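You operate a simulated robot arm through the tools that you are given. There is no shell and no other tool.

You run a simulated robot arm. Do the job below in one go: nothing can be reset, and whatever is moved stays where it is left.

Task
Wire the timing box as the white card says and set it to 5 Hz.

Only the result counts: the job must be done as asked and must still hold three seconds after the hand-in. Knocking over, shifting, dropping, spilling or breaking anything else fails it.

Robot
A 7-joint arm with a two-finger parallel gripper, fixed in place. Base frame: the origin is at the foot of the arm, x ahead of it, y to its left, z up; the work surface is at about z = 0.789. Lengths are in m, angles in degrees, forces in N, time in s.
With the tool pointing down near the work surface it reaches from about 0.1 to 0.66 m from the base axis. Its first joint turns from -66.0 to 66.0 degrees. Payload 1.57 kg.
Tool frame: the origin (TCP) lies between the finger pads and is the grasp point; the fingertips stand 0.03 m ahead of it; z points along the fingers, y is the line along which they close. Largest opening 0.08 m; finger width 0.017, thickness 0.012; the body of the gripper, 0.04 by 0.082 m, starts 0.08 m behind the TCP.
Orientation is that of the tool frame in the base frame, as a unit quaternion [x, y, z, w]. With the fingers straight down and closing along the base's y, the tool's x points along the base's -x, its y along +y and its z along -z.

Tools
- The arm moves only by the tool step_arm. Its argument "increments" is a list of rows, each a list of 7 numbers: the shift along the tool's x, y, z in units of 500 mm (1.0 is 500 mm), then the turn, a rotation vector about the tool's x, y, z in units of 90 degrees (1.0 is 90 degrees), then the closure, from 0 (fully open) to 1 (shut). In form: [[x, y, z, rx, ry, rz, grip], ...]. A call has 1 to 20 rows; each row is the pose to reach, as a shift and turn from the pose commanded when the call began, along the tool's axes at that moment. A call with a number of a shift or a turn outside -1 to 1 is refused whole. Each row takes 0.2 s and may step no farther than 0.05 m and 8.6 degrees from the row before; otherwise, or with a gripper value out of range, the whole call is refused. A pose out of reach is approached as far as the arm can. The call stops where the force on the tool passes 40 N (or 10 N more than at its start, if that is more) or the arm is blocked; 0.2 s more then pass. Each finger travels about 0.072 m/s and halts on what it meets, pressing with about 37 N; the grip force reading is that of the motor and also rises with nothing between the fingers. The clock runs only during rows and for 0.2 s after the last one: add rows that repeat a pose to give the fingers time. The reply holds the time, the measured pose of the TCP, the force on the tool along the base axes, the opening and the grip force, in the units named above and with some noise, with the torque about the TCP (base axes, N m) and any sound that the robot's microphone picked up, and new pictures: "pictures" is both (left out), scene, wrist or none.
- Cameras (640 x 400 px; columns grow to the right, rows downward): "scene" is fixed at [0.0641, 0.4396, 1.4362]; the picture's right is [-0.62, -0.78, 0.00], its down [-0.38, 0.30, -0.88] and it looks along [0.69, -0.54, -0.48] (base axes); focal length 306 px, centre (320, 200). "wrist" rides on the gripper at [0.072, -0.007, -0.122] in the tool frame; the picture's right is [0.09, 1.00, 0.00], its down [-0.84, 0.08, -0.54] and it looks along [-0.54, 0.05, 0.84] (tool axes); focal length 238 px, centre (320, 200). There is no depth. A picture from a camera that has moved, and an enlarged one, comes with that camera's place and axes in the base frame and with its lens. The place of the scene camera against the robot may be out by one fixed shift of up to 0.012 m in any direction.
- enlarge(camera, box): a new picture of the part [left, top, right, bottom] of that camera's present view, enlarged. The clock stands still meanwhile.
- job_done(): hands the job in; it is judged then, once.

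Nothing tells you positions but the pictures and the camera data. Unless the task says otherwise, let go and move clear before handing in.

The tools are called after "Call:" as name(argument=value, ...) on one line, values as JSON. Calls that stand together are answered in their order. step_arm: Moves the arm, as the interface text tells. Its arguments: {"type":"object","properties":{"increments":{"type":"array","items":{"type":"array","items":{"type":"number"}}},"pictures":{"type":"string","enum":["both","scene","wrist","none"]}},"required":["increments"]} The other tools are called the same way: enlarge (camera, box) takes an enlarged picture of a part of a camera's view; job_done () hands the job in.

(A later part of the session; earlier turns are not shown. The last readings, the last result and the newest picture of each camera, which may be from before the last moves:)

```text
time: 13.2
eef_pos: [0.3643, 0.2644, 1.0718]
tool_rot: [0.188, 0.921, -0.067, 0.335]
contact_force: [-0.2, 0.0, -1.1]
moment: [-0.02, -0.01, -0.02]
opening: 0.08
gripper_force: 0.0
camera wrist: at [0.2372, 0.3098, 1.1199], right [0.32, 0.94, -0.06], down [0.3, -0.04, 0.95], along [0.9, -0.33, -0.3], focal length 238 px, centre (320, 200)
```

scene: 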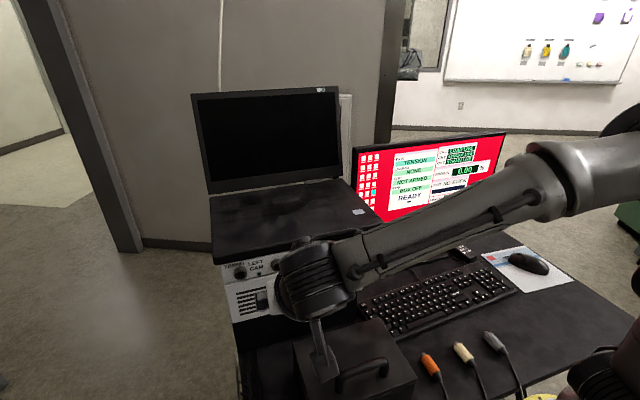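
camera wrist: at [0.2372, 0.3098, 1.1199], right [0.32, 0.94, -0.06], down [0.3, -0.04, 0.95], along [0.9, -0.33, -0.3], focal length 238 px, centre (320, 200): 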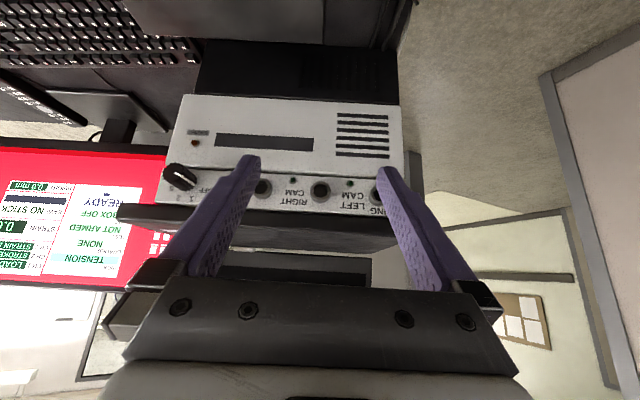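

I now look almost straight at the box face. I'll zoom in on the sockets, labels and knob.

Call:
enlarge(camera="wrist", box=[240, 140, 400, 240])

Call:
enlarge(camera="wrist", box=[120, 120, 280, 220])

```text
4.00 times, centred on (320, 190) of wrist
camera zoom: at [0.2372, 0.3098, 1.1199], right [0.32, 0.94, -0.06], down [0.3, -0.04, 0.95], along [0.9, -0.33, -0.3], focal length 953 px, centre (320, 240)
```

zoom: 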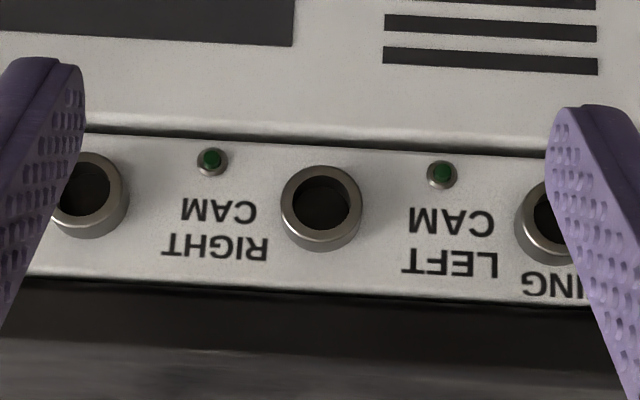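

```text
4.00 times, centred on (200, 170) of wrist
camera zoom: at [0.2372, 0.3098, 1.1199], right [0.32, 0.94, -0.06], down [0.3, -0.04, 0.95], along [0.9, -0.33, -0.3], focal length 953 px, centre (800, 320)
```

zoom: 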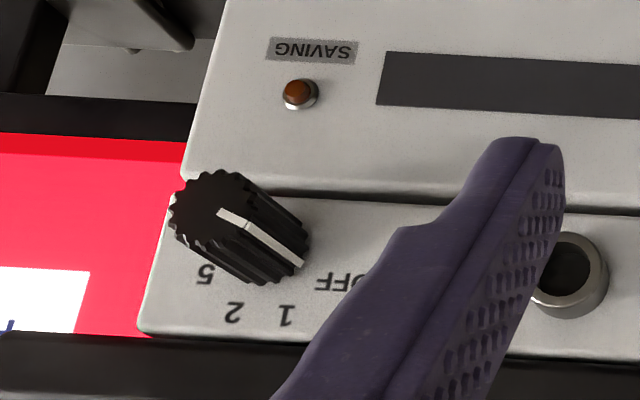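

Reading the face: the title is TIMING, then each socket is followed by its LED and label, so from left to right the sockets are LEFT, RIGHT and FRAME, at about (0.517, 0.284), (0.493, 0.217) and (0.473, 0.149) with z ≈ 1.0235. The knob points at OFF, with 5 on its right. Next I go above the grey plug at about (0.18, -0.17).

Call:
step_arm(increments=[[0.0015, -0.0944, -0.0012, -0.003, 0.0278, -0.0058, 0], [0.003, -0.1888, -0.0024, -0.006, 0.0555, -0.0115, 0], [0.0044, -0.2832, -0.0037, -0.009, 0.0833, -0.0173, 0], [0.0059, -0.3776, -0.0049, -0.012, 0.111, -0.023, 0], [0.0074, -0.472, -0.0061, -0.015, 0.1388, -0.0288, 0], [0.0089, -0.5664, -0.0073, -0.018, 0.1666, -0.0345, 0], [0.0104, -0.6608, -0.0085, -0.021, 0.1943, -0.0403, 0], [0.0118, -0.7552, -0.0098, -0.024, 0.2221, -0.046, 0], [0.0133, -0.8496, -0.011, -0.027, 0.2498, -0.0518, 0], [0.0148, -0.944, -0.0122, -0.03, 0.2776, -0.0575, 0], [0.0627, -0.944, 0.0449, -0.03, 0.2776, -0.0575, 0], [0.1106, -0.944, 0.102, -0.03, 0.2776, -0.0575, 0], [0.1585, -0.944, 0.1591, -0.03, 0.2776, -0.0575, 0]])

```text
time: 16.0
eef_pos: [0.1719, -0.1693, 0.9606]
tool_rot: [0.148, 0.98, -0.02, 0.129]
contact_force: [-0.6, 0.0, 0.1]
moment: [0.01, 0.02, -0.03]
opening: 0.0802
gripper_force: 0.0
camera wrist: at [0.072, -0.1458, 1.0608], right [0.21, 0.98, -0.02], down [0.66, -0.12, 0.74], along [0.72, -0.17, -0.67], focal length 238 px, centre (320, 200)
```

scene: 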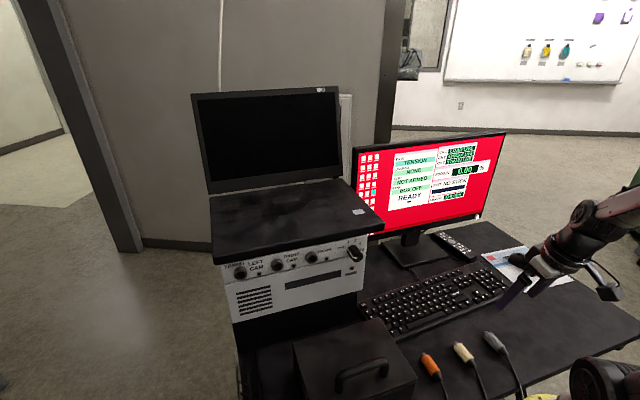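
wrist: 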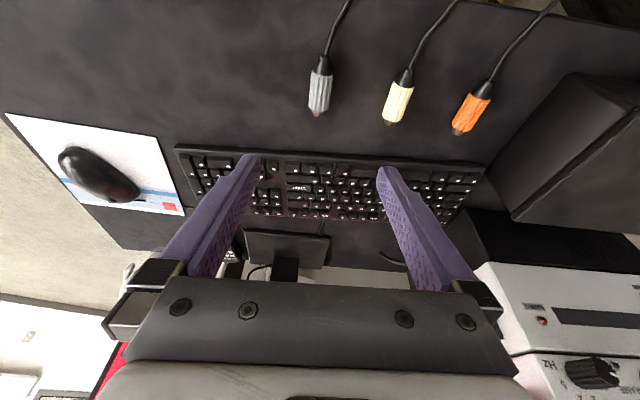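

The grey plug appears just below the gripper line, at about pixel (319, 90). I'll zoom in to measure its axis and size.

Call:
enlarge(camera="wrist", box=[270, 40, 370, 140])

Call:
enlarge(camera="scene", box=[410, 320, 530, 400])

```text
4.00 times, centred on (320, 90) of wrist
camera zoom: at [0.072, -0.1458, 1.0608], right [0.21, 0.98, -0.02], down [0.66, -0.12, 0.74], along [0.72, -0.17, -0.67], focal length 953 px, centre (320, 640)
```

zoom: 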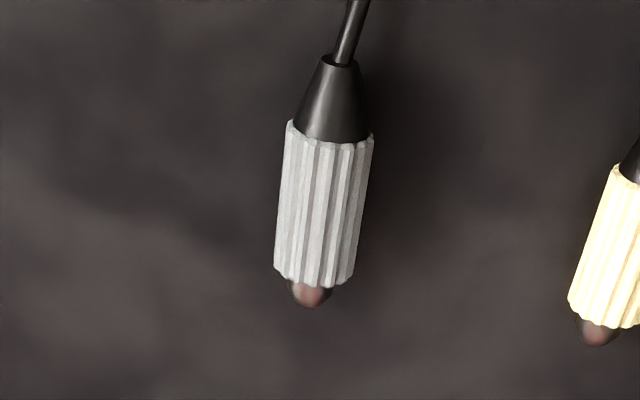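

```text
5.00 times, centred on (470, 360) of scene
camera zoom: at [0.0641, 0.4396, 1.4362], right [-0.62, -0.78, 0.0], down [-0.38, 0.3, -0.88], along [0.69, -0.54, -0.48], focal length 1529 px, centre (-430, -600)
```

zoom: 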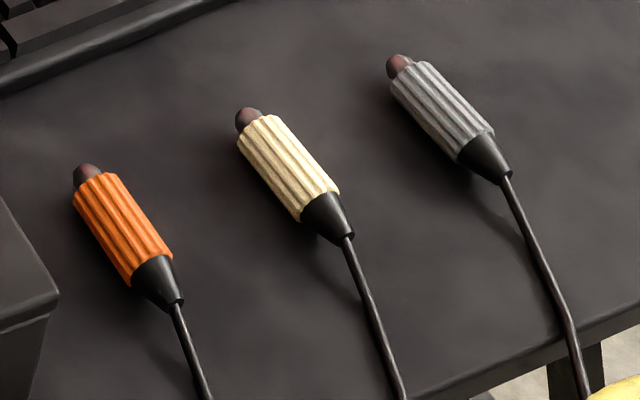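

The grey plug's body is about 40 mm long and 22 mm thick, its axis about -18° from the x axis, centred near (0.180, -0.174). I'll lower the open gripper over it, slightly behind its middle.

Call:
step_arm(increments=[[0.0189, -0.0013, 0.0644, 0, 0, 0, 0], [0.0379, -0.0027, 0.1288, 0, 0, 0, 0], [0.0568, -0.004, 0.1932, 0, 0, 0, 0]], pictures="wrist")

```text
time: 16.8
eef_pos: [0.1683, -0.1694, 0.861]
tool_rot: [0.147, 0.98, -0.019, 0.13]
contact_force: [-0.1, -0.5, -0.1]
moment: [0.01, -0.02, 0.03]
opening: 0.08
gripper_force: 0.0
camera wrist: at [0.0683, -0.1464, 0.9608], right [0.21, 0.98, -0.02], down [0.66, -0.12, 0.74], along [0.72, -0.17, -0.67], focal length 238 px, centre (320, 200)
```

wrist: 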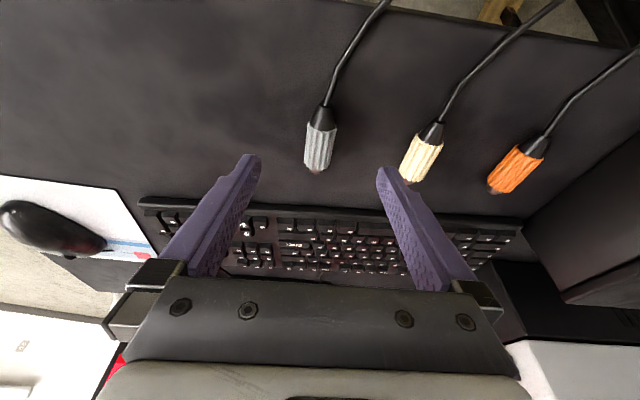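

Call:
enlarge(camera="wrist", box=[240, 90, 400, 190])

```text
4.00 times, centred on (320, 140) of wrist
camera zoom: at [0.0683, -0.1464, 0.9608], right [0.21, 0.98, -0.02], down [0.66, -0.12, 0.74], along [0.72, -0.17, -0.67], focal length 953 px, centre (320, 440)
```

zoom: 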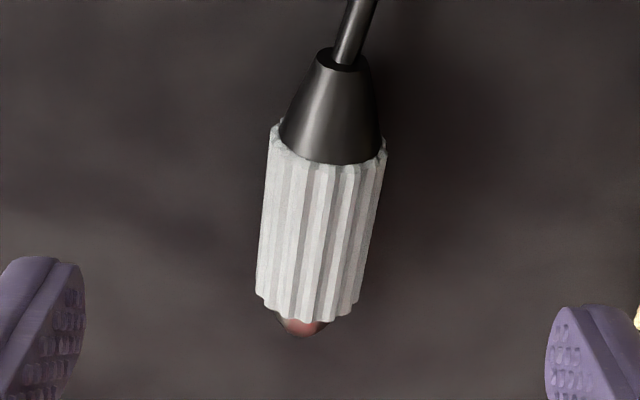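

The plug is centred between the fingers. I'll lower the last 4 cm, turning slightly to match the plug's axis.

Call:
step_arm(increments=[[0.0108, -0.0017, 0.037, 0.002, 0, 0.0075, 0], [0.0216, -0.0034, 0.074, 0.004, 0, 0.015, 0], [0.0216, -0.0034, 0.074, 0.004, 0, 0.015, 0]])

```text
time: 17.6
eef_pos: [0.1666, -0.1722, 0.8203]
tool_rot: [0.16, 0.978, -0.021, 0.13]
contact_force: [-1.1, 0.0, 0.0]
moment: [0.02, 0.01, 0.01]
opening: 0.0802
gripper_force: 0.0
camera wrist: at [0.0675, -0.1455, 0.9217], right [0.23, 0.97, -0.02], down [0.66, -0.14, 0.74], along [0.72, -0.19, -0.67], focal length 238 px, centre (320, 200)
```

scene: 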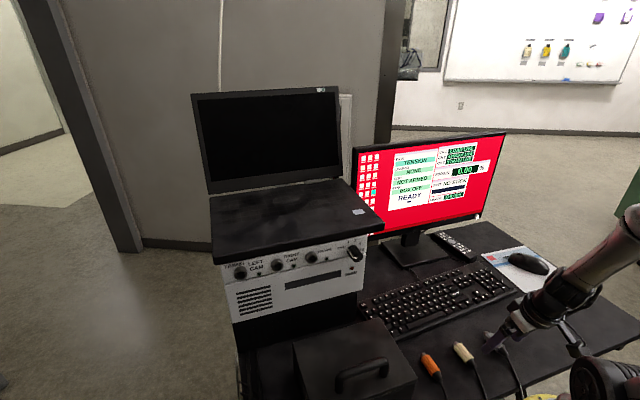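
wrist: 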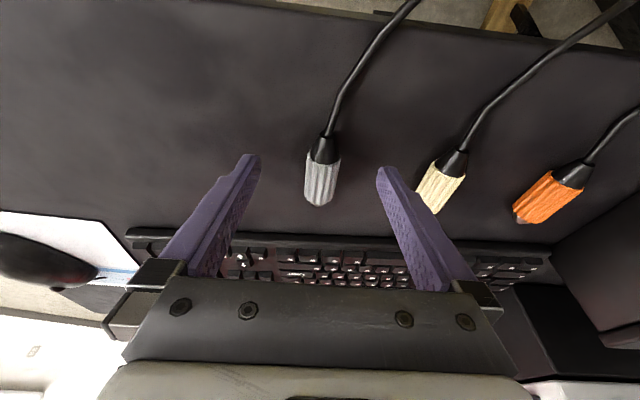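

The fingertips are just above the desk on either side of the grey plug, without contact. I'll close the fingers.

Call:
step_arm(increments=[[0, 0, 0, 0, 0, 0, 0.9], [0, 0, 0, 0, 0, 0, 0.9], [0, 0, 0, 0, 0, 0, 0.9], [0, 0, 0, 0, 0, 0, 0.9]], pictures="wrist")

```text
time: 18.6
eef_pos: [0.1664, -0.1711, 0.8208]
tool_rot: [0.16, 0.979, -0.021, 0.128]
contact_force: [0.6, 0.9, 0.6]
moment: [0.01, 0.0, -0.01]
opening: 0.0201
gripper_force: 33.6
camera wrist: at [0.0674, -0.1454, 0.9219], right [0.23, 0.97, -0.02], down [0.66, -0.14, 0.74], along [0.72, -0.19, -0.67], focal length 238 px, centre (320, 200)
```

wrist: 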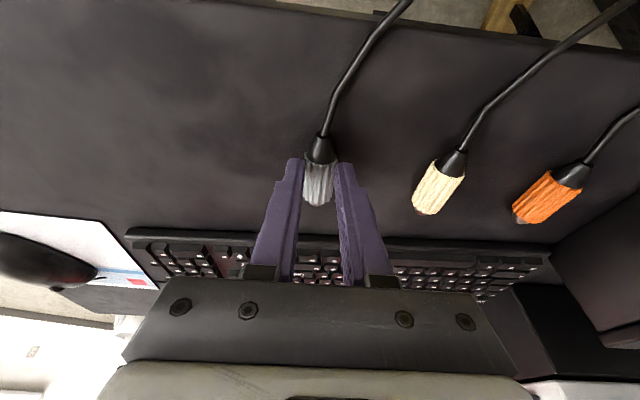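

The plug is gripped (opening 20 mm, 34 N). I'll lift it straight up.

Call:
step_arm(increments=[[-0.013, 0, -0.0483, 0, 0, 0, 0.9], [-0.0311, 0, -0.1159, 0, 0, 0, 0.9], [-0.0492, 0, -0.1835, 0, 0, 0, 0.9], [-0.0673, 0, -0.2511, 0, 0, 0, 0.9]])

```text
time: 19.6
eef_pos: [0.1667, -0.1706, 0.9504]
tool_rot: [0.159, 0.979, -0.02, 0.128]
contact_force: [-0.2, 0.6, 0.2]
moment: [0.02, 0.02, 0.0]
opening: 0.0198
gripper_force: 33.5
camera wrist: at [0.0681, -0.145, 1.0511], right [0.23, 0.97, -0.02], down [0.66, -0.14, 0.74], along [0.72, -0.19, -0.67], focal length 238 px, centre (320, 200)
```

scene: 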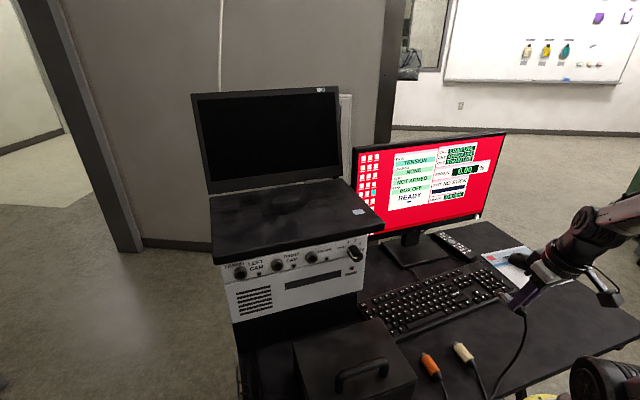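
wrist: 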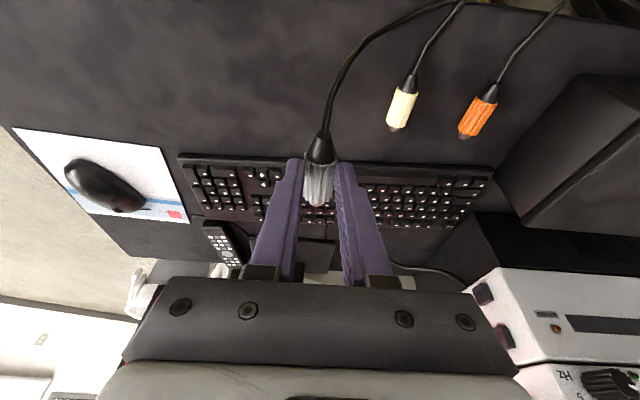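

The plug is lifted with its cable following. I'll check how it sits between the fingers.

Call:
enlarge(camera="wrist", box=[260, 130, 380, 230])

Call:
enlarge(camera="scene", box=[460, 230, 600, 330])

```text
4.00 times, centred on (320, 180) of wrist
camera zoom: at [0.0681, -0.145, 1.0511], right [0.23, 0.97, -0.02], down [0.66, -0.14, 0.74], along [0.72, -0.19, -0.67], focal length 953 px, centre (320, 280)
```

zoom: 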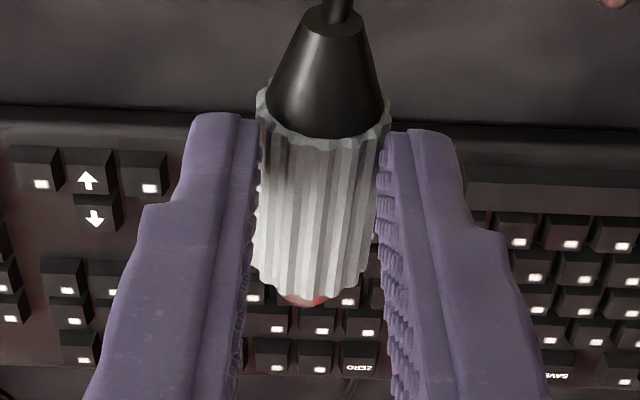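

```text
4.00 times, centred on (530, 280) of scene
camera zoom: at [0.0641, 0.4396, 1.4362], right [-0.62, -0.78, 0.0], down [-0.38, 0.3, -0.88], along [0.69, -0.54, -0.48], focal length 1224 px, centre (-520, -120)
```

zoom: 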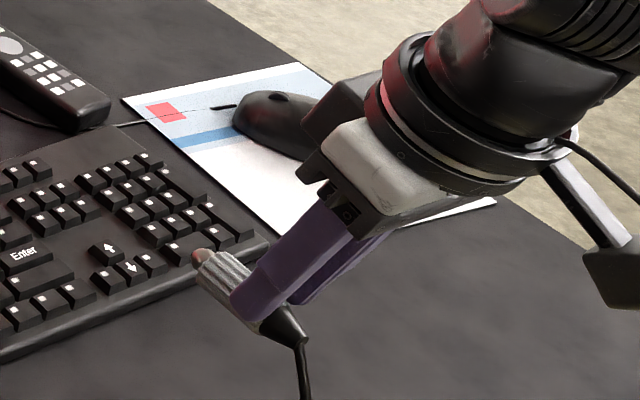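

The plug sits straight in the fingers, with its body front about 30 mm ahead of the TCP and its axis about 21 mm below it. I'll raise it and carry it toward the LEFT socket in two moves.

Call:
step_arm(increments=[[-0.0259, 0, -0.0966, 0, 0, 0, 0.9], [-0.0518, 0, -0.1932, 0, 0, 0, 0.9], [-0.0637, 0.0904, -0.19, 0, 0, 0, 0.9], [-0.0756, 0.1808, -0.1868, 0, 0, 0, 0.9], [-0.0875, 0.2712, -0.1836, 0, 0, 0, 0.9], [-0.0994, 0.3616, -0.1804, 0, 0, 0, 0.9], [-0.1113, 0.452, -0.1772, 0, 0, 0, 0.9], [-0.1232, 0.5424, -0.174, 0, 0, 0, 0.9], [-0.1351, 0.6328, -0.1708, 0, 0, 0, 0.9]])

```text
time: 21.6
eef_pos: [0.3083, 0.116, 1.0498]
tool_rot: [0.159, 0.979, -0.021, 0.128]
contact_force: [0.0, -0.1, -0.8]
moment: [0.02, 0.06, 0.01]
opening: 0.0198
gripper_force: 34.0
camera wrist: at [0.2092, 0.1418, 1.1509], right [0.23, 0.97, -0.02], down [0.66, -0.14, 0.74], along [0.72, -0.19, -0.67], focal length 238 px, centre (320, 200)
```

scene: 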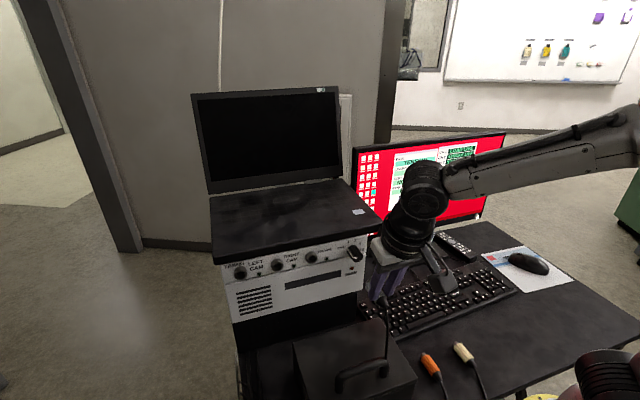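
wrist: 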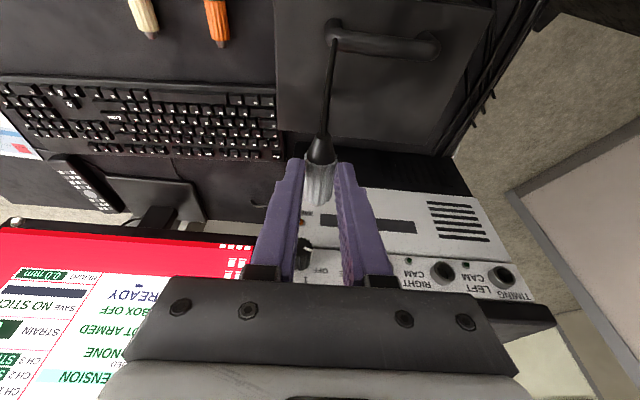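

The cable now hangs down across the black case near its handle; I'll zoom in to check it isn't snagging.

Call:
enlarge(camera="wrist", box=[270, 0, 450, 160])

Call:
enlarge(camera="scene", box=[300, 280, 460, 400])

Call:
enlarge(camera="wrist", box=[380, 220, 560, 330])

```text
2.50 times, centred on (360, 80) of wrist
camera zoom: at [0.2092, 0.1418, 1.1509], right [0.23, 0.97, -0.02], down [0.66, -0.14, 0.74], along [0.72, -0.19, -0.67], focal length 596 px, centre (220, 500)
```

zoom: 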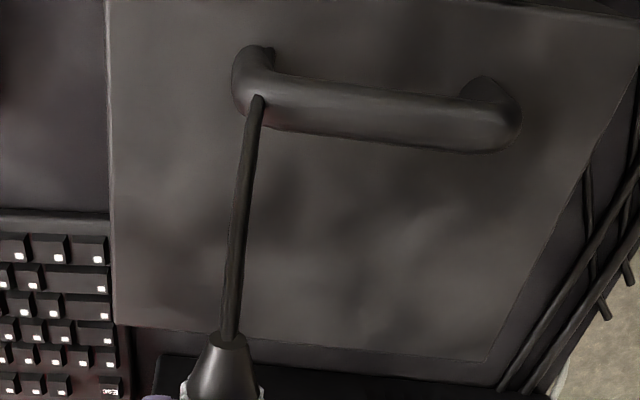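

```text
3.33 times, centred on (380, 340) of scene
camera zoom: at [0.0641, 0.4396, 1.4362], right [-0.62, -0.78, 0.0], down [-0.38, 0.3, -0.88], along [0.69, -0.54, -0.48], focal length 1020 px, centre (120, -267)
```

zoom: 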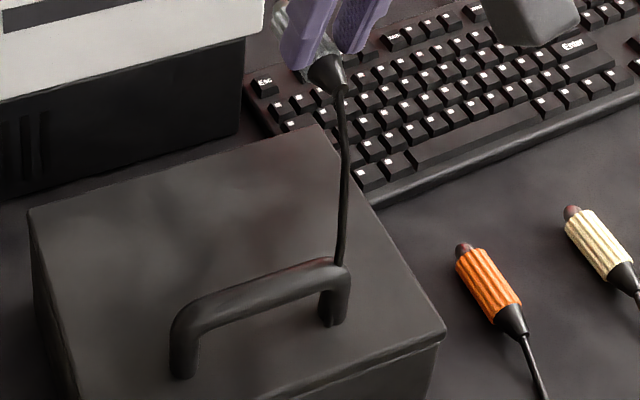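

```text
3.56 times, centred on (470, 275) of wrist
camera zoom: at [0.2092, 0.1418, 1.1509], right [0.23, 0.97, -0.02], down [0.66, -0.14, 0.74], along [0.72, -0.19, -0.67], focal length 848 px, centre (-213, -67)
```

zoom: 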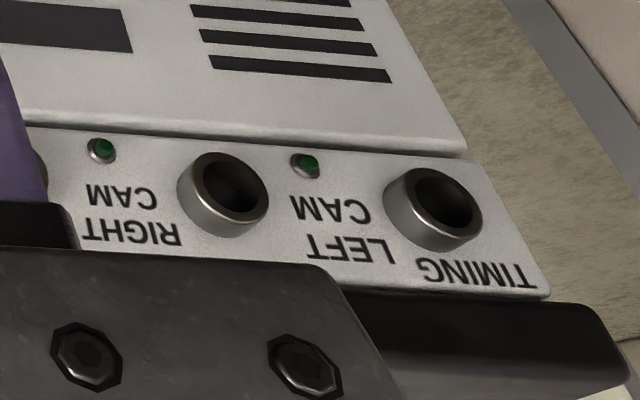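

The cable passes freely with no pull on the tool. I continue to about 11 cm in front of the LEFT socket.

Call:
step_arm(increments=[[-0.0116, 0.0903, 0.0031, 0, 0, 0, 0.9], [-0.0233, 0.1806, 0.0062, 0, 0, 0, 0.9], [-0.0349, 0.271, 0.0094, 0, 0, 0, 0.9], [-0.0466, 0.3613, 0.0125, 0, 0, 0, 0.9], [-0.0582, 0.4516, 0.0156, 0, 0, 0, 0.9]])

```text
time: 22.8
eef_pos: [0.4107, 0.3205, 1.0527]
tool_rot: [0.161, 0.978, -0.02, 0.128]
contact_force: [-0.6, 0.2, -0.4]
moment: [0.0, 0.0, 0.04]
opening: 0.0199
gripper_force: 33.8
camera wrist: at [0.3106, 0.3462, 1.1523], right [0.23, 0.97, -0.02], down [0.66, -0.14, 0.74], along [0.72, -0.19, -0.67], focal length 238 px, centre (320, 200)
```

scene: 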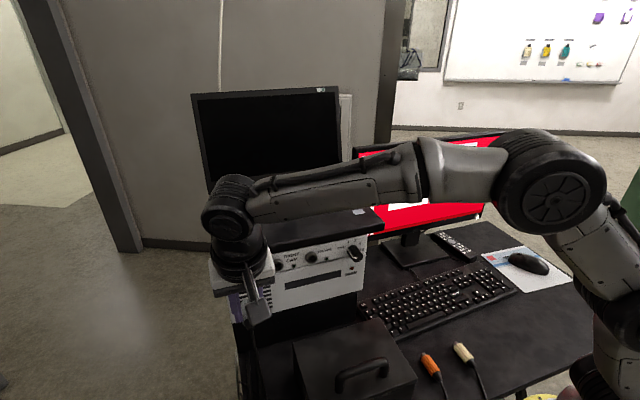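
wrist: 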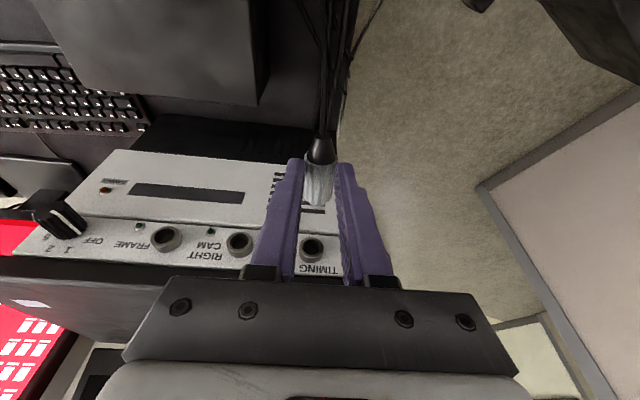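

Call:
enlarge(camera="wrist", box=[250, 170, 390, 280])

Call:
enlarge(camera="wrist", box=[20, 160, 270, 290])

Call:
enlarge(camera="scene", box=[200, 230, 320, 330])

```text
3.64 times, centred on (320, 225) of wrist
camera zoom: at [0.3106, 0.3462, 1.1523], right [0.23, 0.97, -0.02], down [0.66, -0.14, 0.74], along [0.72, -0.19, -0.67], focal length 867 px, centre (320, 109)
```

zoom: 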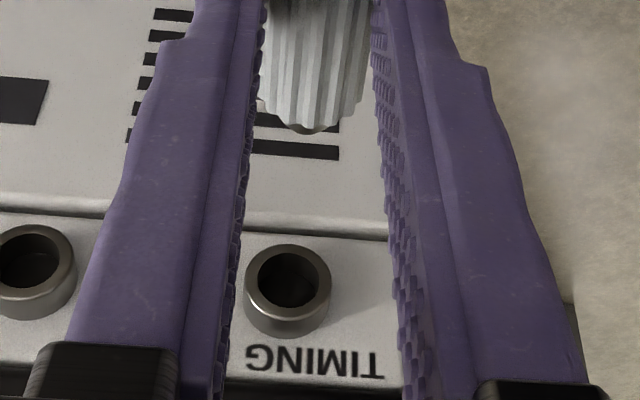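

```text
2.56 times, centred on (145, 225) of wrist
camera zoom: at [0.3106, 0.3462, 1.1523], right [0.23, 0.97, -0.02], down [0.66, -0.14, 0.74], along [0.72, -0.19, -0.67], focal length 610 px, centre (768, 136)
```

zoom: 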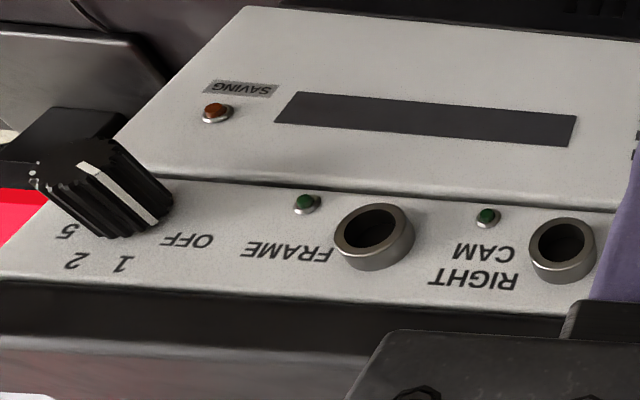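

```text
4.00 times, centred on (260, 280) of scene
camera zoom: at [0.0641, 0.4395, 1.4362], right [-0.62, -0.78, 0.0], down [-0.38, 0.3, -0.88], along [0.69, -0.54, -0.48], focal length 1224 px, centre (560, -120)
```

zoom: 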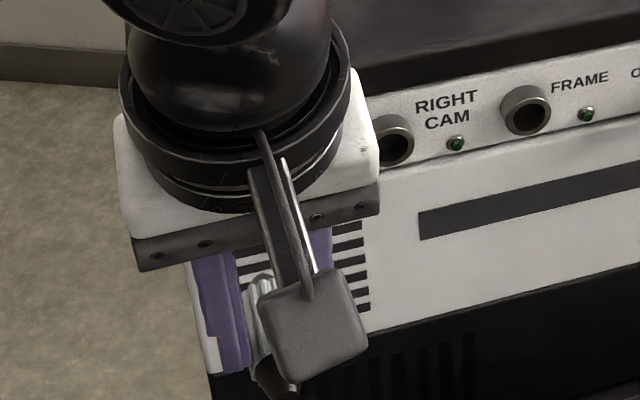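

The LEFT socket is visible between the fingers, nearly in line with the plug; the plug is about 8 mm too high. I'll advance 6 cm along the socket axis while lowering to its height.

Call:
step_arm(increments=[[-0.0373, 0.0007, 0.0153, 0, 0, 0, 0.9], [-0.0747, 0.0013, 0.0307, 0, 0, 0, 0.9], [-0.112, 0.002, 0.046, 0, 0, 0, 0.9]])

Call:
enlarge(camera="wrist", box=[270, 160, 370, 240])

Call:
enlarge(camera="scene", box=[200, 230, 320, 330])

```text
time: 23.6
eef_pos: [0.4675, 0.3031, 1.0435]
tool_rot: [0.16, 0.979, -0.021, 0.128]
contact_force: [-0.6, -0.6, -1.1]
moment: [0.01, -0.01, 0.02]
opening: 0.0196
gripper_force: 33.9
camera wrist: at [0.3674, 0.3278, 1.1436], right [0.23, 0.97, -0.02], down [0.66, -0.14, 0.74], along [0.72, -0.19, -0.67], focal length 238 px, centre (320, 200)
```

scene: 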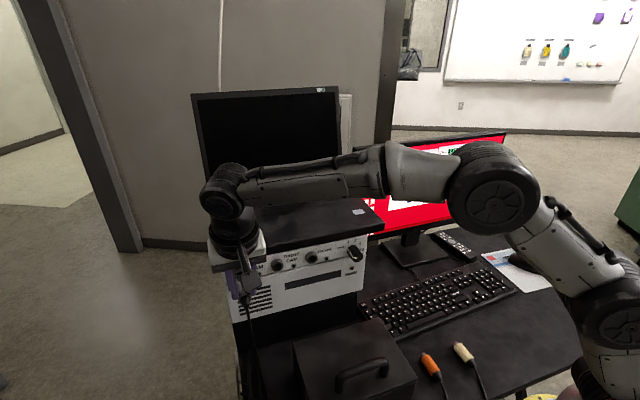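
wrist: 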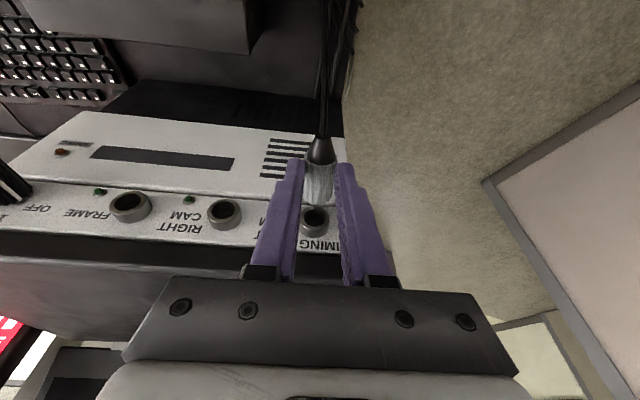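

```text
5.00 times, centred on (320, 200) of wrist
camera zoom: at [0.3674, 0.3278, 1.1436], right [0.23, 0.97, -0.02], down [0.66, -0.14, 0.74], along [0.72, -0.19, -0.67], focal length 1192 px, centre (320, 200)
```

zoom: 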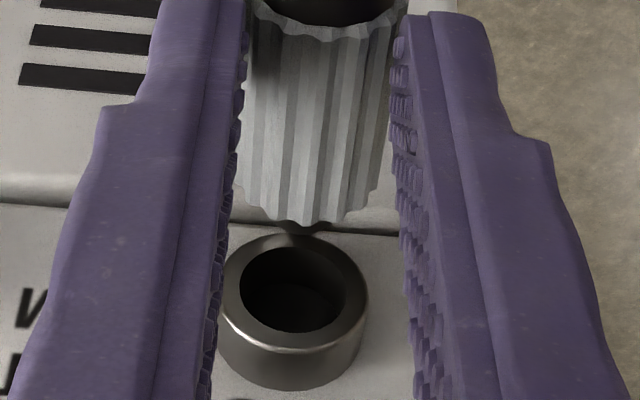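

```text
4.00 times, centred on (260, 280) of scene
camera zoom: at [0.0641, 0.4396, 1.4362], right [-0.62, -0.78, 0.0], down [-0.38, 0.3, -0.88], along [0.69, -0.54, -0.48], focal length 1224 px, centre (560, -120)
```

zoom: 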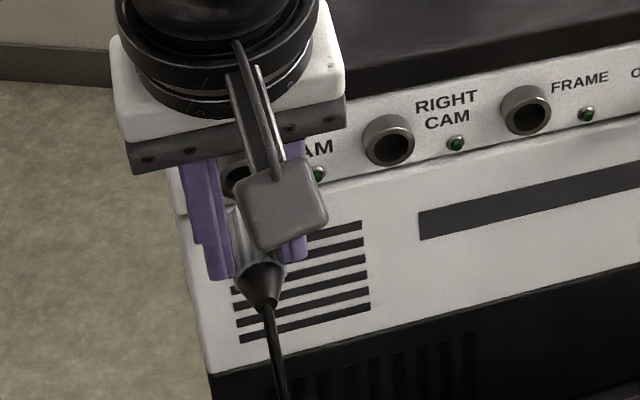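

Nose and socket line up within about a millimetre in both directions. I'll ease forward 16 mm so the nose just enters, watching the force.

Call:
step_arm(increments=[[-0.0155, 0, 0.0042, 0, 0, 0, 0.9], [-0.0309, 0, 0.0083, 0, 0, 0, 0.9]], pictures="none")

Call:
enlarge(camera="wrist", box=[270, 160, 370, 240])

Call:
enlarge(camera="scene", box=[200, 230, 320, 330])

```text
time: 24.2
eef_pos: [0.4826, 0.2966, 1.044]
tool_rot: [0.159, 0.979, -0.019, 0.129]
contact_force: [-0.7, -0.3, 0.9]
moment: [0.0, 0.01, -0.01]
opening: 0.0081
gripper_force: 0.1
```

```text
5.00 times, centred on (320, 200) of wrist
camera zoom: at [0.3828, 0.3227, 1.1439], right [0.23, 0.97, -0.02], down [0.66, -0.14, 0.74], along [0.72, -0.19, -0.67], focal length 1192 px, centre (320, 200)
```

zoom: 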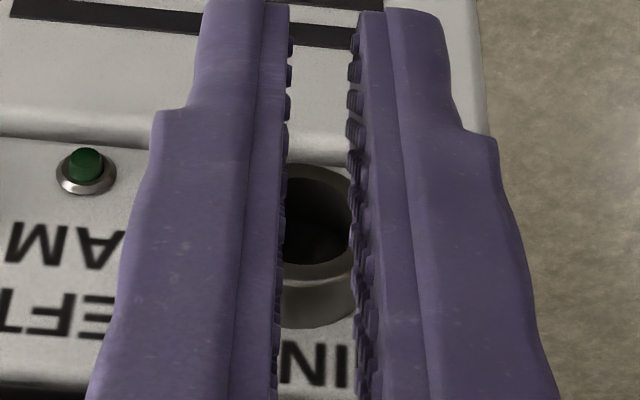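

```text
4.00 times, centred on (260, 280) of scene
camera zoom: at [0.0641, 0.4396, 1.4362], right [-0.62, -0.78, 0.0], down [-0.38, 0.3, -0.88], along [0.69, -0.54, -0.48], focal length 1224 px, centre (560, -120)
```

zoom: 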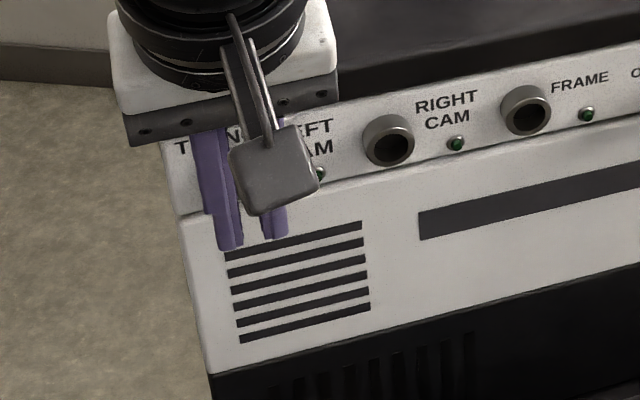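

The fingers closed to 8 mm: the plug slipped out of the grip. I must find it before moving on.

Call:
step_arm(increments=[[0, 0, 0, 0, 0, 0, 0.9]], pictures="both")

```text
time: 24.6
eef_pos: [0.482, 0.2976, 1.0443]
tool_rot: [0.158, 0.979, -0.021, 0.129]
contact_force: [0.1, 0.6, 0.3]
moment: [-0.02, 0.02, 0.02]
opening: 0.008
gripper_force: 0.0
camera wrist: at [0.3824, 0.3231, 1.1438], right [0.23, 0.97, -0.02], down [0.66, -0.14, 0.74], along [0.72, -0.19, -0.67], focal length 238 px, centre (320, 200)
```

scene: 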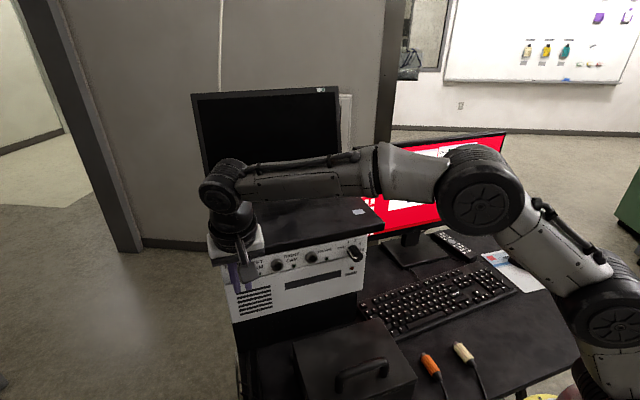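
wrist: 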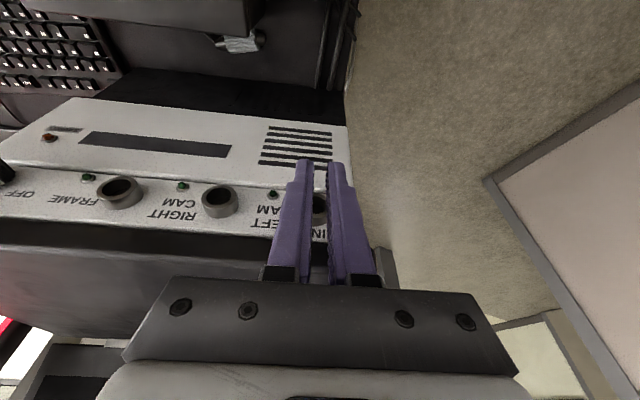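

Call:
enlarge(camera="wrist", box=[160, 0, 360, 120])

Call:
enlarge(camera="scene", box=[220, 280, 420, 400])

```text
3.20 times, centred on (260, 60) of wrist
camera zoom: at [0.3824, 0.3231, 1.1438], right [0.23, 0.97, -0.02], down [0.66, -0.14, 0.74], along [0.72, -0.19, -0.67], focal length 763 px, centre (512, 648)
```

zoom: 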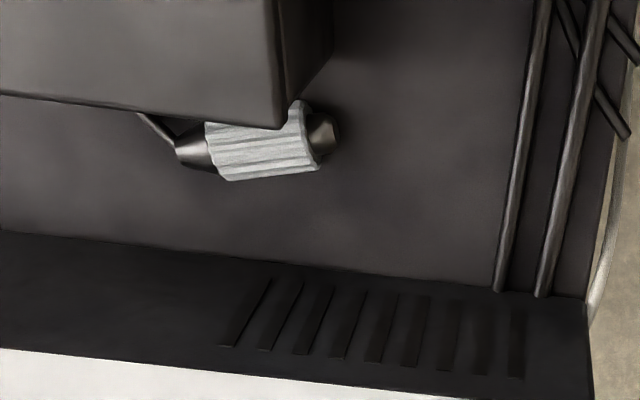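

```text
3.20 times, centred on (320, 340) of scene
camera zoom: at [0.0641, 0.4396, 1.4362], right [-0.62, -0.78, 0.0], down [-0.38, 0.3, -0.88], along [0.69, -0.54, -0.48], focal length 979 px, centre (320, -248)
```

zoom: 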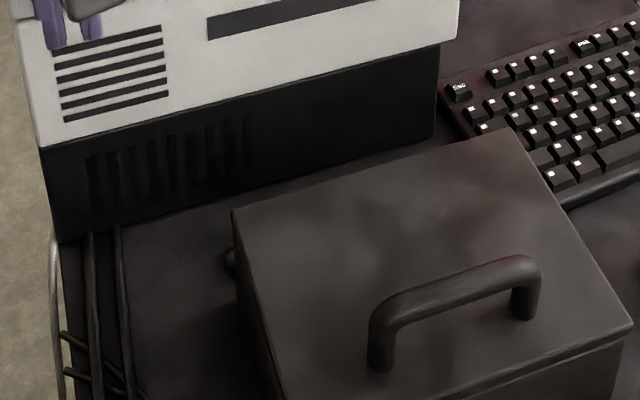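

The grey plug has fallen onto the desk behind the black case (about x 0.44, y 0.20), its nose pointing left; nothing else seems disturbed. I'll back the arm away from the socket and look down at the plug before planning its recovery.

Call:
step_arm(increments=[[0.0528, 0, -0.035, 0, 0, 0, 0.9], [0.1056, 0, -0.07, 0, 0, 0, 0.9], [0.0942, -0.0712, -0.0647, 0, 0.0417, 0, 0.9], [0.0828, -0.1423, -0.0593, 0, 0.0834, 0, 0.9], [0.0714, -0.2135, -0.054, 0, 0.125, 0, 0.9], [0.06, -0.2846, -0.0486, 0, 0.1667, 0, 0.9]])

Call:
enlarge(camera="wrist", box=[220, 80, 440, 220])

```text
time: 26.0
eef_pos: [0.4012, 0.1733, 1.0587]
tool_rot: [0.161, 0.987, 0.002, 0.0]
contact_force: [-1.4, 0.0, -0.4]
moment: [-0.02, 0.01, 0.02]
opening: 0.008
gripper_force: 0.1
camera wrist: at [0.3297, 0.1892, 1.1816], right [0.23, 0.97, 0.0], down [0.82, -0.19, 0.54], along [0.53, -0.12, -0.84], focal length 238 px, centre (320, 200)
```

scene: 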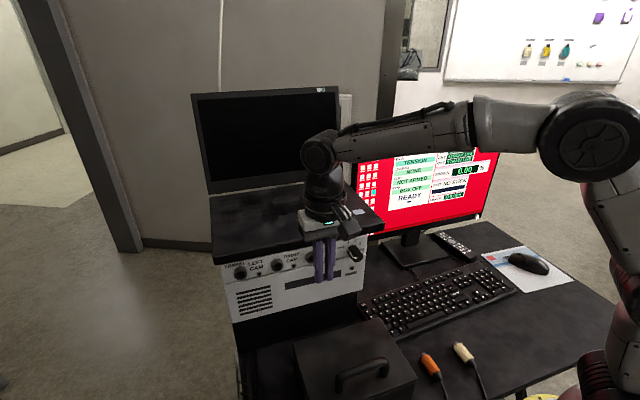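
wrist: 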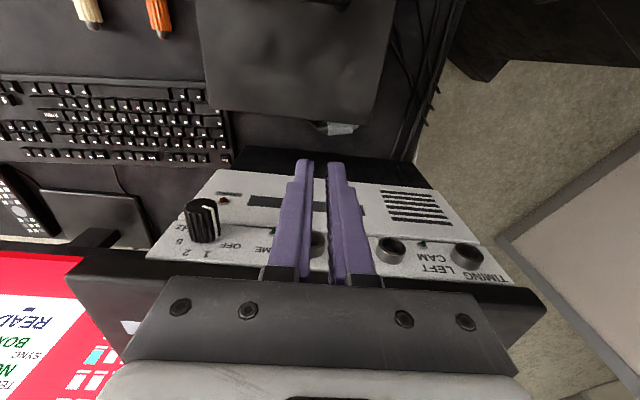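

```text
2.86 times, centred on (330, 150) of wrist
camera zoom: at [0.3297, 0.1892, 1.1816], right [0.23, 0.97, 0.0], down [0.82, -0.19, 0.54], along [0.53, -0.12, -0.84], focal length 681 px, centre (291, 343)
```

zoom: 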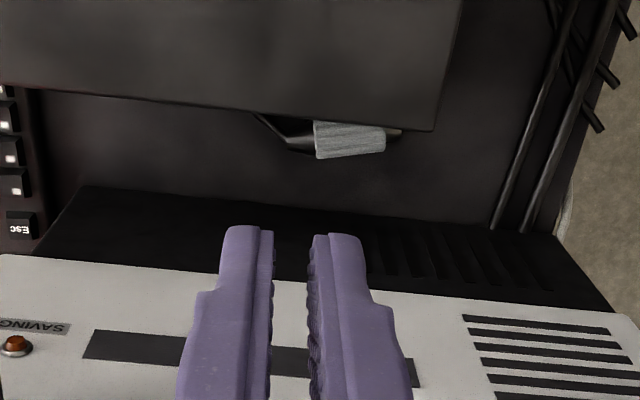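

I see the plug just behind the case's rear edge: body from about n 0.364/u 0.304 to n 0.358/u 0.343 in box-aligned coordinates, 26–31 mm off the case. I'll measure the wrist's girth, to see whether the arm fits between the case and the laptop edge.

Call:
enlarge(camera="scene", box=[280, 120, 400, 300])

Call:
enlarge(camera="scene", box=[200, 180, 400, 300])

```text
2.22 times, centred on (340, 210) of scene
camera zoom: at [0.0641, 0.4396, 1.4362], right [-0.62, -0.78, 0.0], down [-0.38, 0.3, -0.88], along [0.69, -0.54, -0.48], focal length 680 px, centre (276, 178)
```

zoom: 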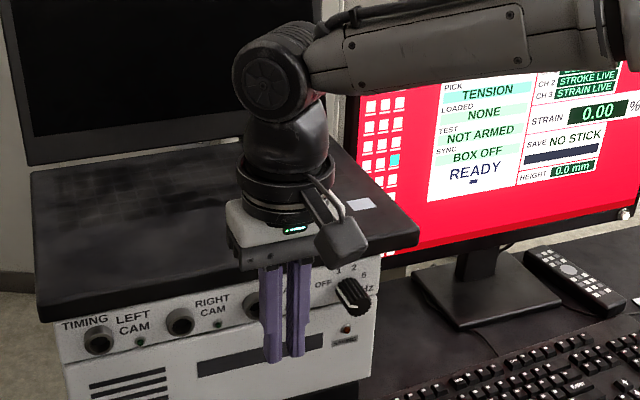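

```text
3.20 times, centred on (300, 240) of scene
camera zoom: at [0.0641, 0.4396, 1.4362], right [-0.62, -0.78, 0.0], down [-0.38, 0.3, -0.88], along [0.69, -0.54, -0.48], focal length 979 px, centre (384, 72)
```

zoom: 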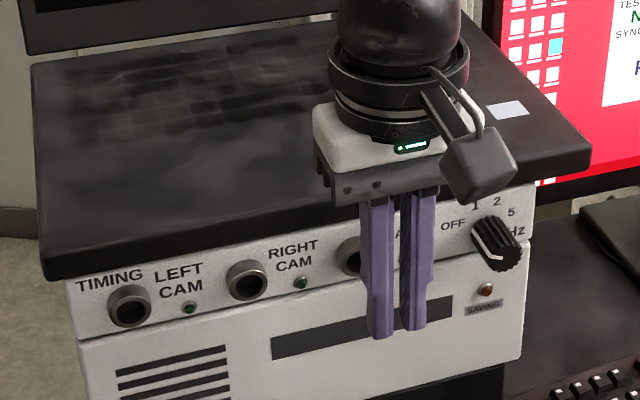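

The wrist is slimmer than I feared, so a straight-down grasp behind the case looks possible. First I want to see where the grey cable runs, since it may have pulled the plug out.

Call:
enlarge(camera="scene", box=[340, 290, 520, 400])

Call:
enlarge(camera="wrist", box=[60, 0, 260, 120])

Call:
enlarge(camera="wrist", box=[280, 0, 480, 120])

```text
3.56 times, centred on (430, 345) of scene
camera zoom: at [0.0641, 0.4396, 1.4362], right [-0.62, -0.78, 0.0], down [-0.38, 0.3, -0.88], along [0.69, -0.54, -0.48], focal length 1088 px, centre (-71, -316)
```

zoom: 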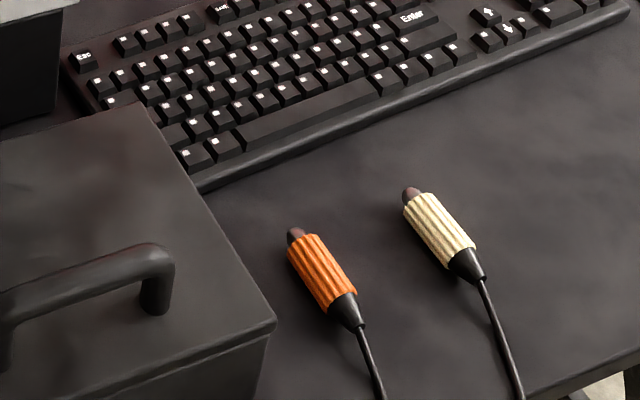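

```text
3.20 times, centred on (160, 60) of wrist
camera zoom: at [0.3297, 0.1892, 1.1816], right [0.23, 0.97, 0.0], down [0.82, -0.19, 0.54], along [0.53, -0.12, -0.84], focal length 763 px, centre (832, 648)
```

zoom: 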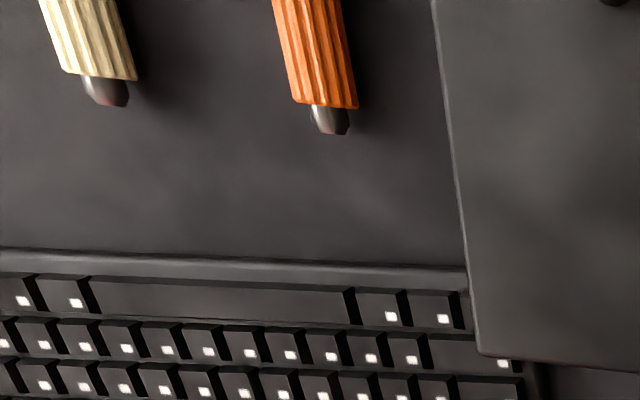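

```text
3.20 times, centred on (380, 60) of wrist
camera zoom: at [0.3297, 0.1892, 1.1816], right [0.23, 0.97, 0.0], down [0.82, -0.19, 0.54], along [0.53, -0.12, -0.84], focal length 763 px, centre (128, 648)
```

zoom: 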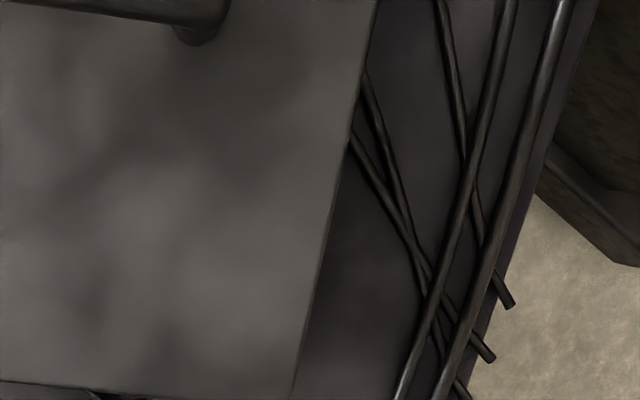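

I can't fit a normal grasp behind the case because the wrist joint would meet the laptop edge, so I'll nudge the plug a little to the left from its tail with the closed fingertips, clear of the case. First I hover over the spot behind its tail, leaning the tool back 10°.

Call:
step_arm(increments=[[-0.0285, -0.0205, 0, 0, -0.0556, 0, 1], [-0.057, -0.041, 0, 0, -0.1111, 0, 1], [-0.057, -0.041, 0.09, 0, -0.1111, 0, 1], [-0.057, -0.041, 0.17, 0, -0.1111, 0, 1], [-0.057, -0.041, 0.25, 0, -0.1111, 0, 1]])

Call:
enlarge(camera="wrist", box=[240, 60, 440, 200])

```text
time: 27.2
eef_pos: [0.4229, 0.1451, 0.9333]
tool_rot: [0.16, 0.983, -0.013, 0.087]
contact_force: [0.3, 0.2, -0.2]
moment: [0.03, 0.0, -0.01]
opening: 0.0
gripper_force: 20.7
camera wrist: at [0.3321, 0.1682, 1.0421], right [0.23, 0.97, -0.01], down [0.72, -0.16, 0.68], along [0.66, -0.17, -0.73], focal length 238 px, centre (320, 200)
```

scene: 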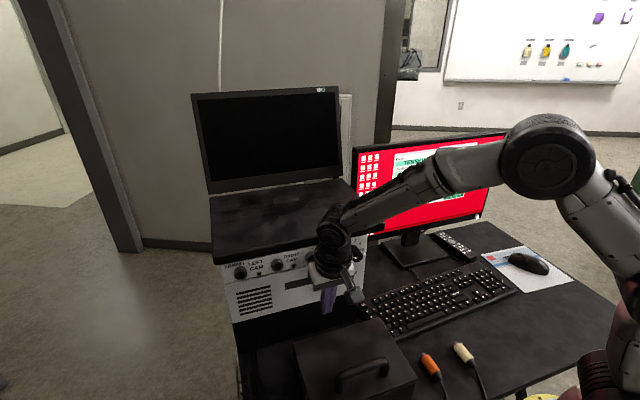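
wrist: 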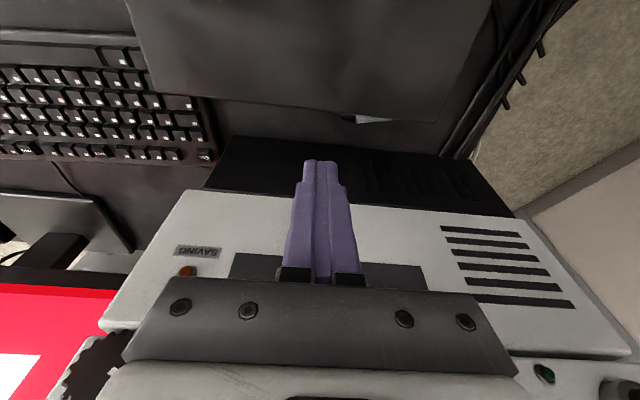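

```text
2.86 times, centred on (340, 130) of wrist
camera zoom: at [0.3321, 0.1682, 1.0421], right [0.23, 0.97, -0.01], down [0.72, -0.16, 0.68], along [0.66, -0.17, -0.73], focal length 681 px, centre (263, 400)
```

zoom: 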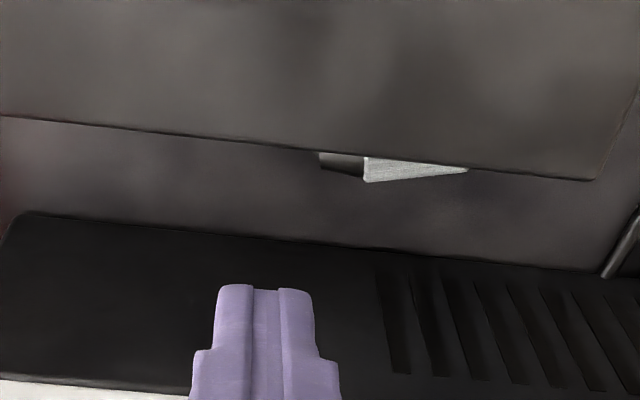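

The closed fingertips hover just right of the plug's tail, between the case and the box. I'll lower them to just above the desk in small steps.

Call:
step_arm(increments=[[0.0124, 0, 0.0703, 0, 0, 0, 1], [0.0248, 0, 0.1405, 0, 0, 0, 1], [0.0372, 0, 0.2108, 0, 0, 0, 1]])

Call:
enlarge(camera="scene", box=[220, 270, 380, 390])

```text
time: 28.0
eef_pos: [0.4225, 0.1459, 0.8263]
tool_rot: [0.16, 0.983, -0.015, 0.086]
contact_force: [0.1, -0.2, -0.3]
moment: [0.02, 0.03, 0.02]
opening: 0.0001
gripper_force: 21.6
camera wrist: at [0.3318, 0.1678, 0.9353], right [0.23, 0.97, -0.02], down [0.72, -0.16, 0.68], along [0.66, -0.17, -0.73], focal length 238 px, centre (320, 200)
```

scene: 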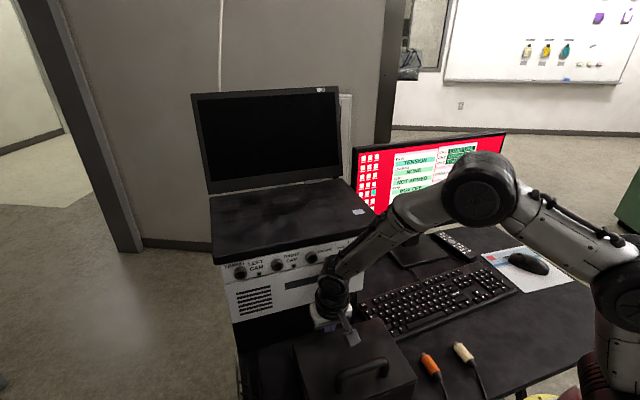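
wrist: 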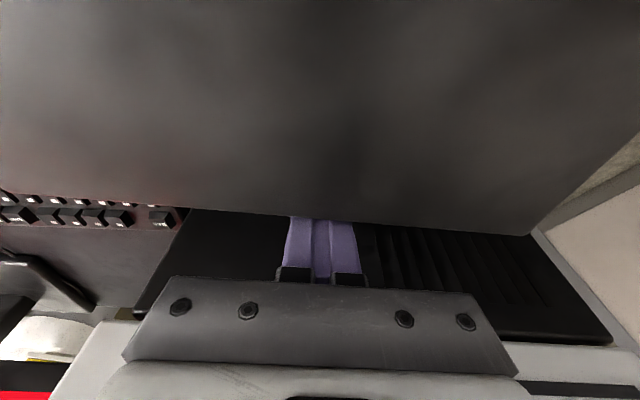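

```text
3.33 times, centred on (300, 330) of scene
camera zoom: at [0.0641, 0.4396, 1.4362], right [-0.62, -0.78, 0.0], down [-0.38, 0.3, -0.88], along [0.69, -0.54, -0.48], focal length 1020 px, centre (387, -233)
```

zoom: 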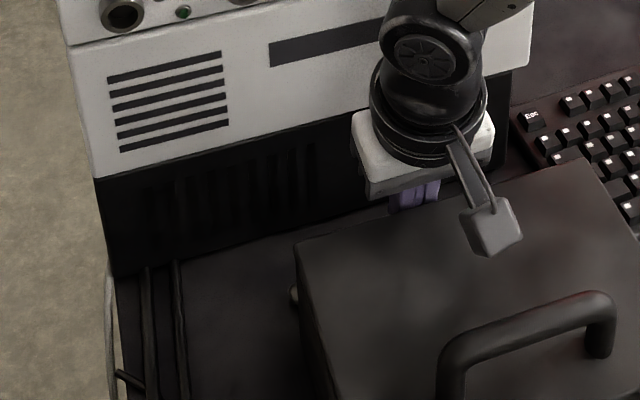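

I'm at the desk level behind the tail without contact, and the plug's nose peeks out left of the case in the scene view. I push left in small steps.

Call:
step_arm(increments=[[0, 0.02, 0, 0, 0, 0, 1], [0, 0.04, 0, 0, 0, 0, 1], [0, 0.05, 0, 0, 0, 0, 1]], pictures="none")

Call:
enlarge(camera="scene", box=[220, 270, 380, 390])

```text
time: 28.8
eef_pos: [0.4321, 0.1693, 0.8272]
tool_rot: [0.161, 0.983, -0.014, 0.086]
contact_force: [0.2, -0.6, 0.0]
moment: [-0.02, 0.01, -0.01]
opening: 0.0
gripper_force: 21.2
```

```text
3.33 times, centred on (300, 330) of scene
camera zoom: at [0.0641, 0.4396, 1.4362], right [-0.62, -0.78, 0.0], down [-0.38, 0.3, -0.88], along [0.69, -0.54, -0.48], focal length 1020 px, centre (387, -233)
```

zoom: 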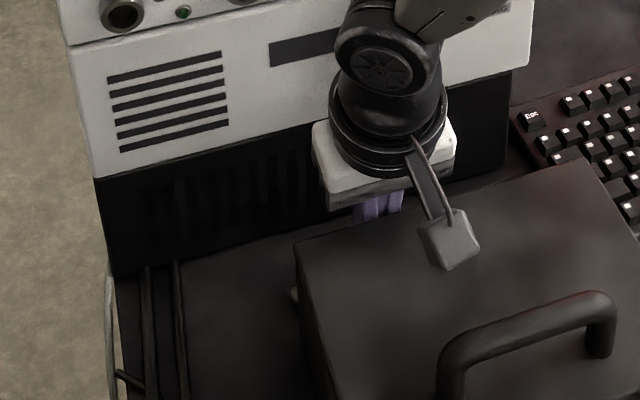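

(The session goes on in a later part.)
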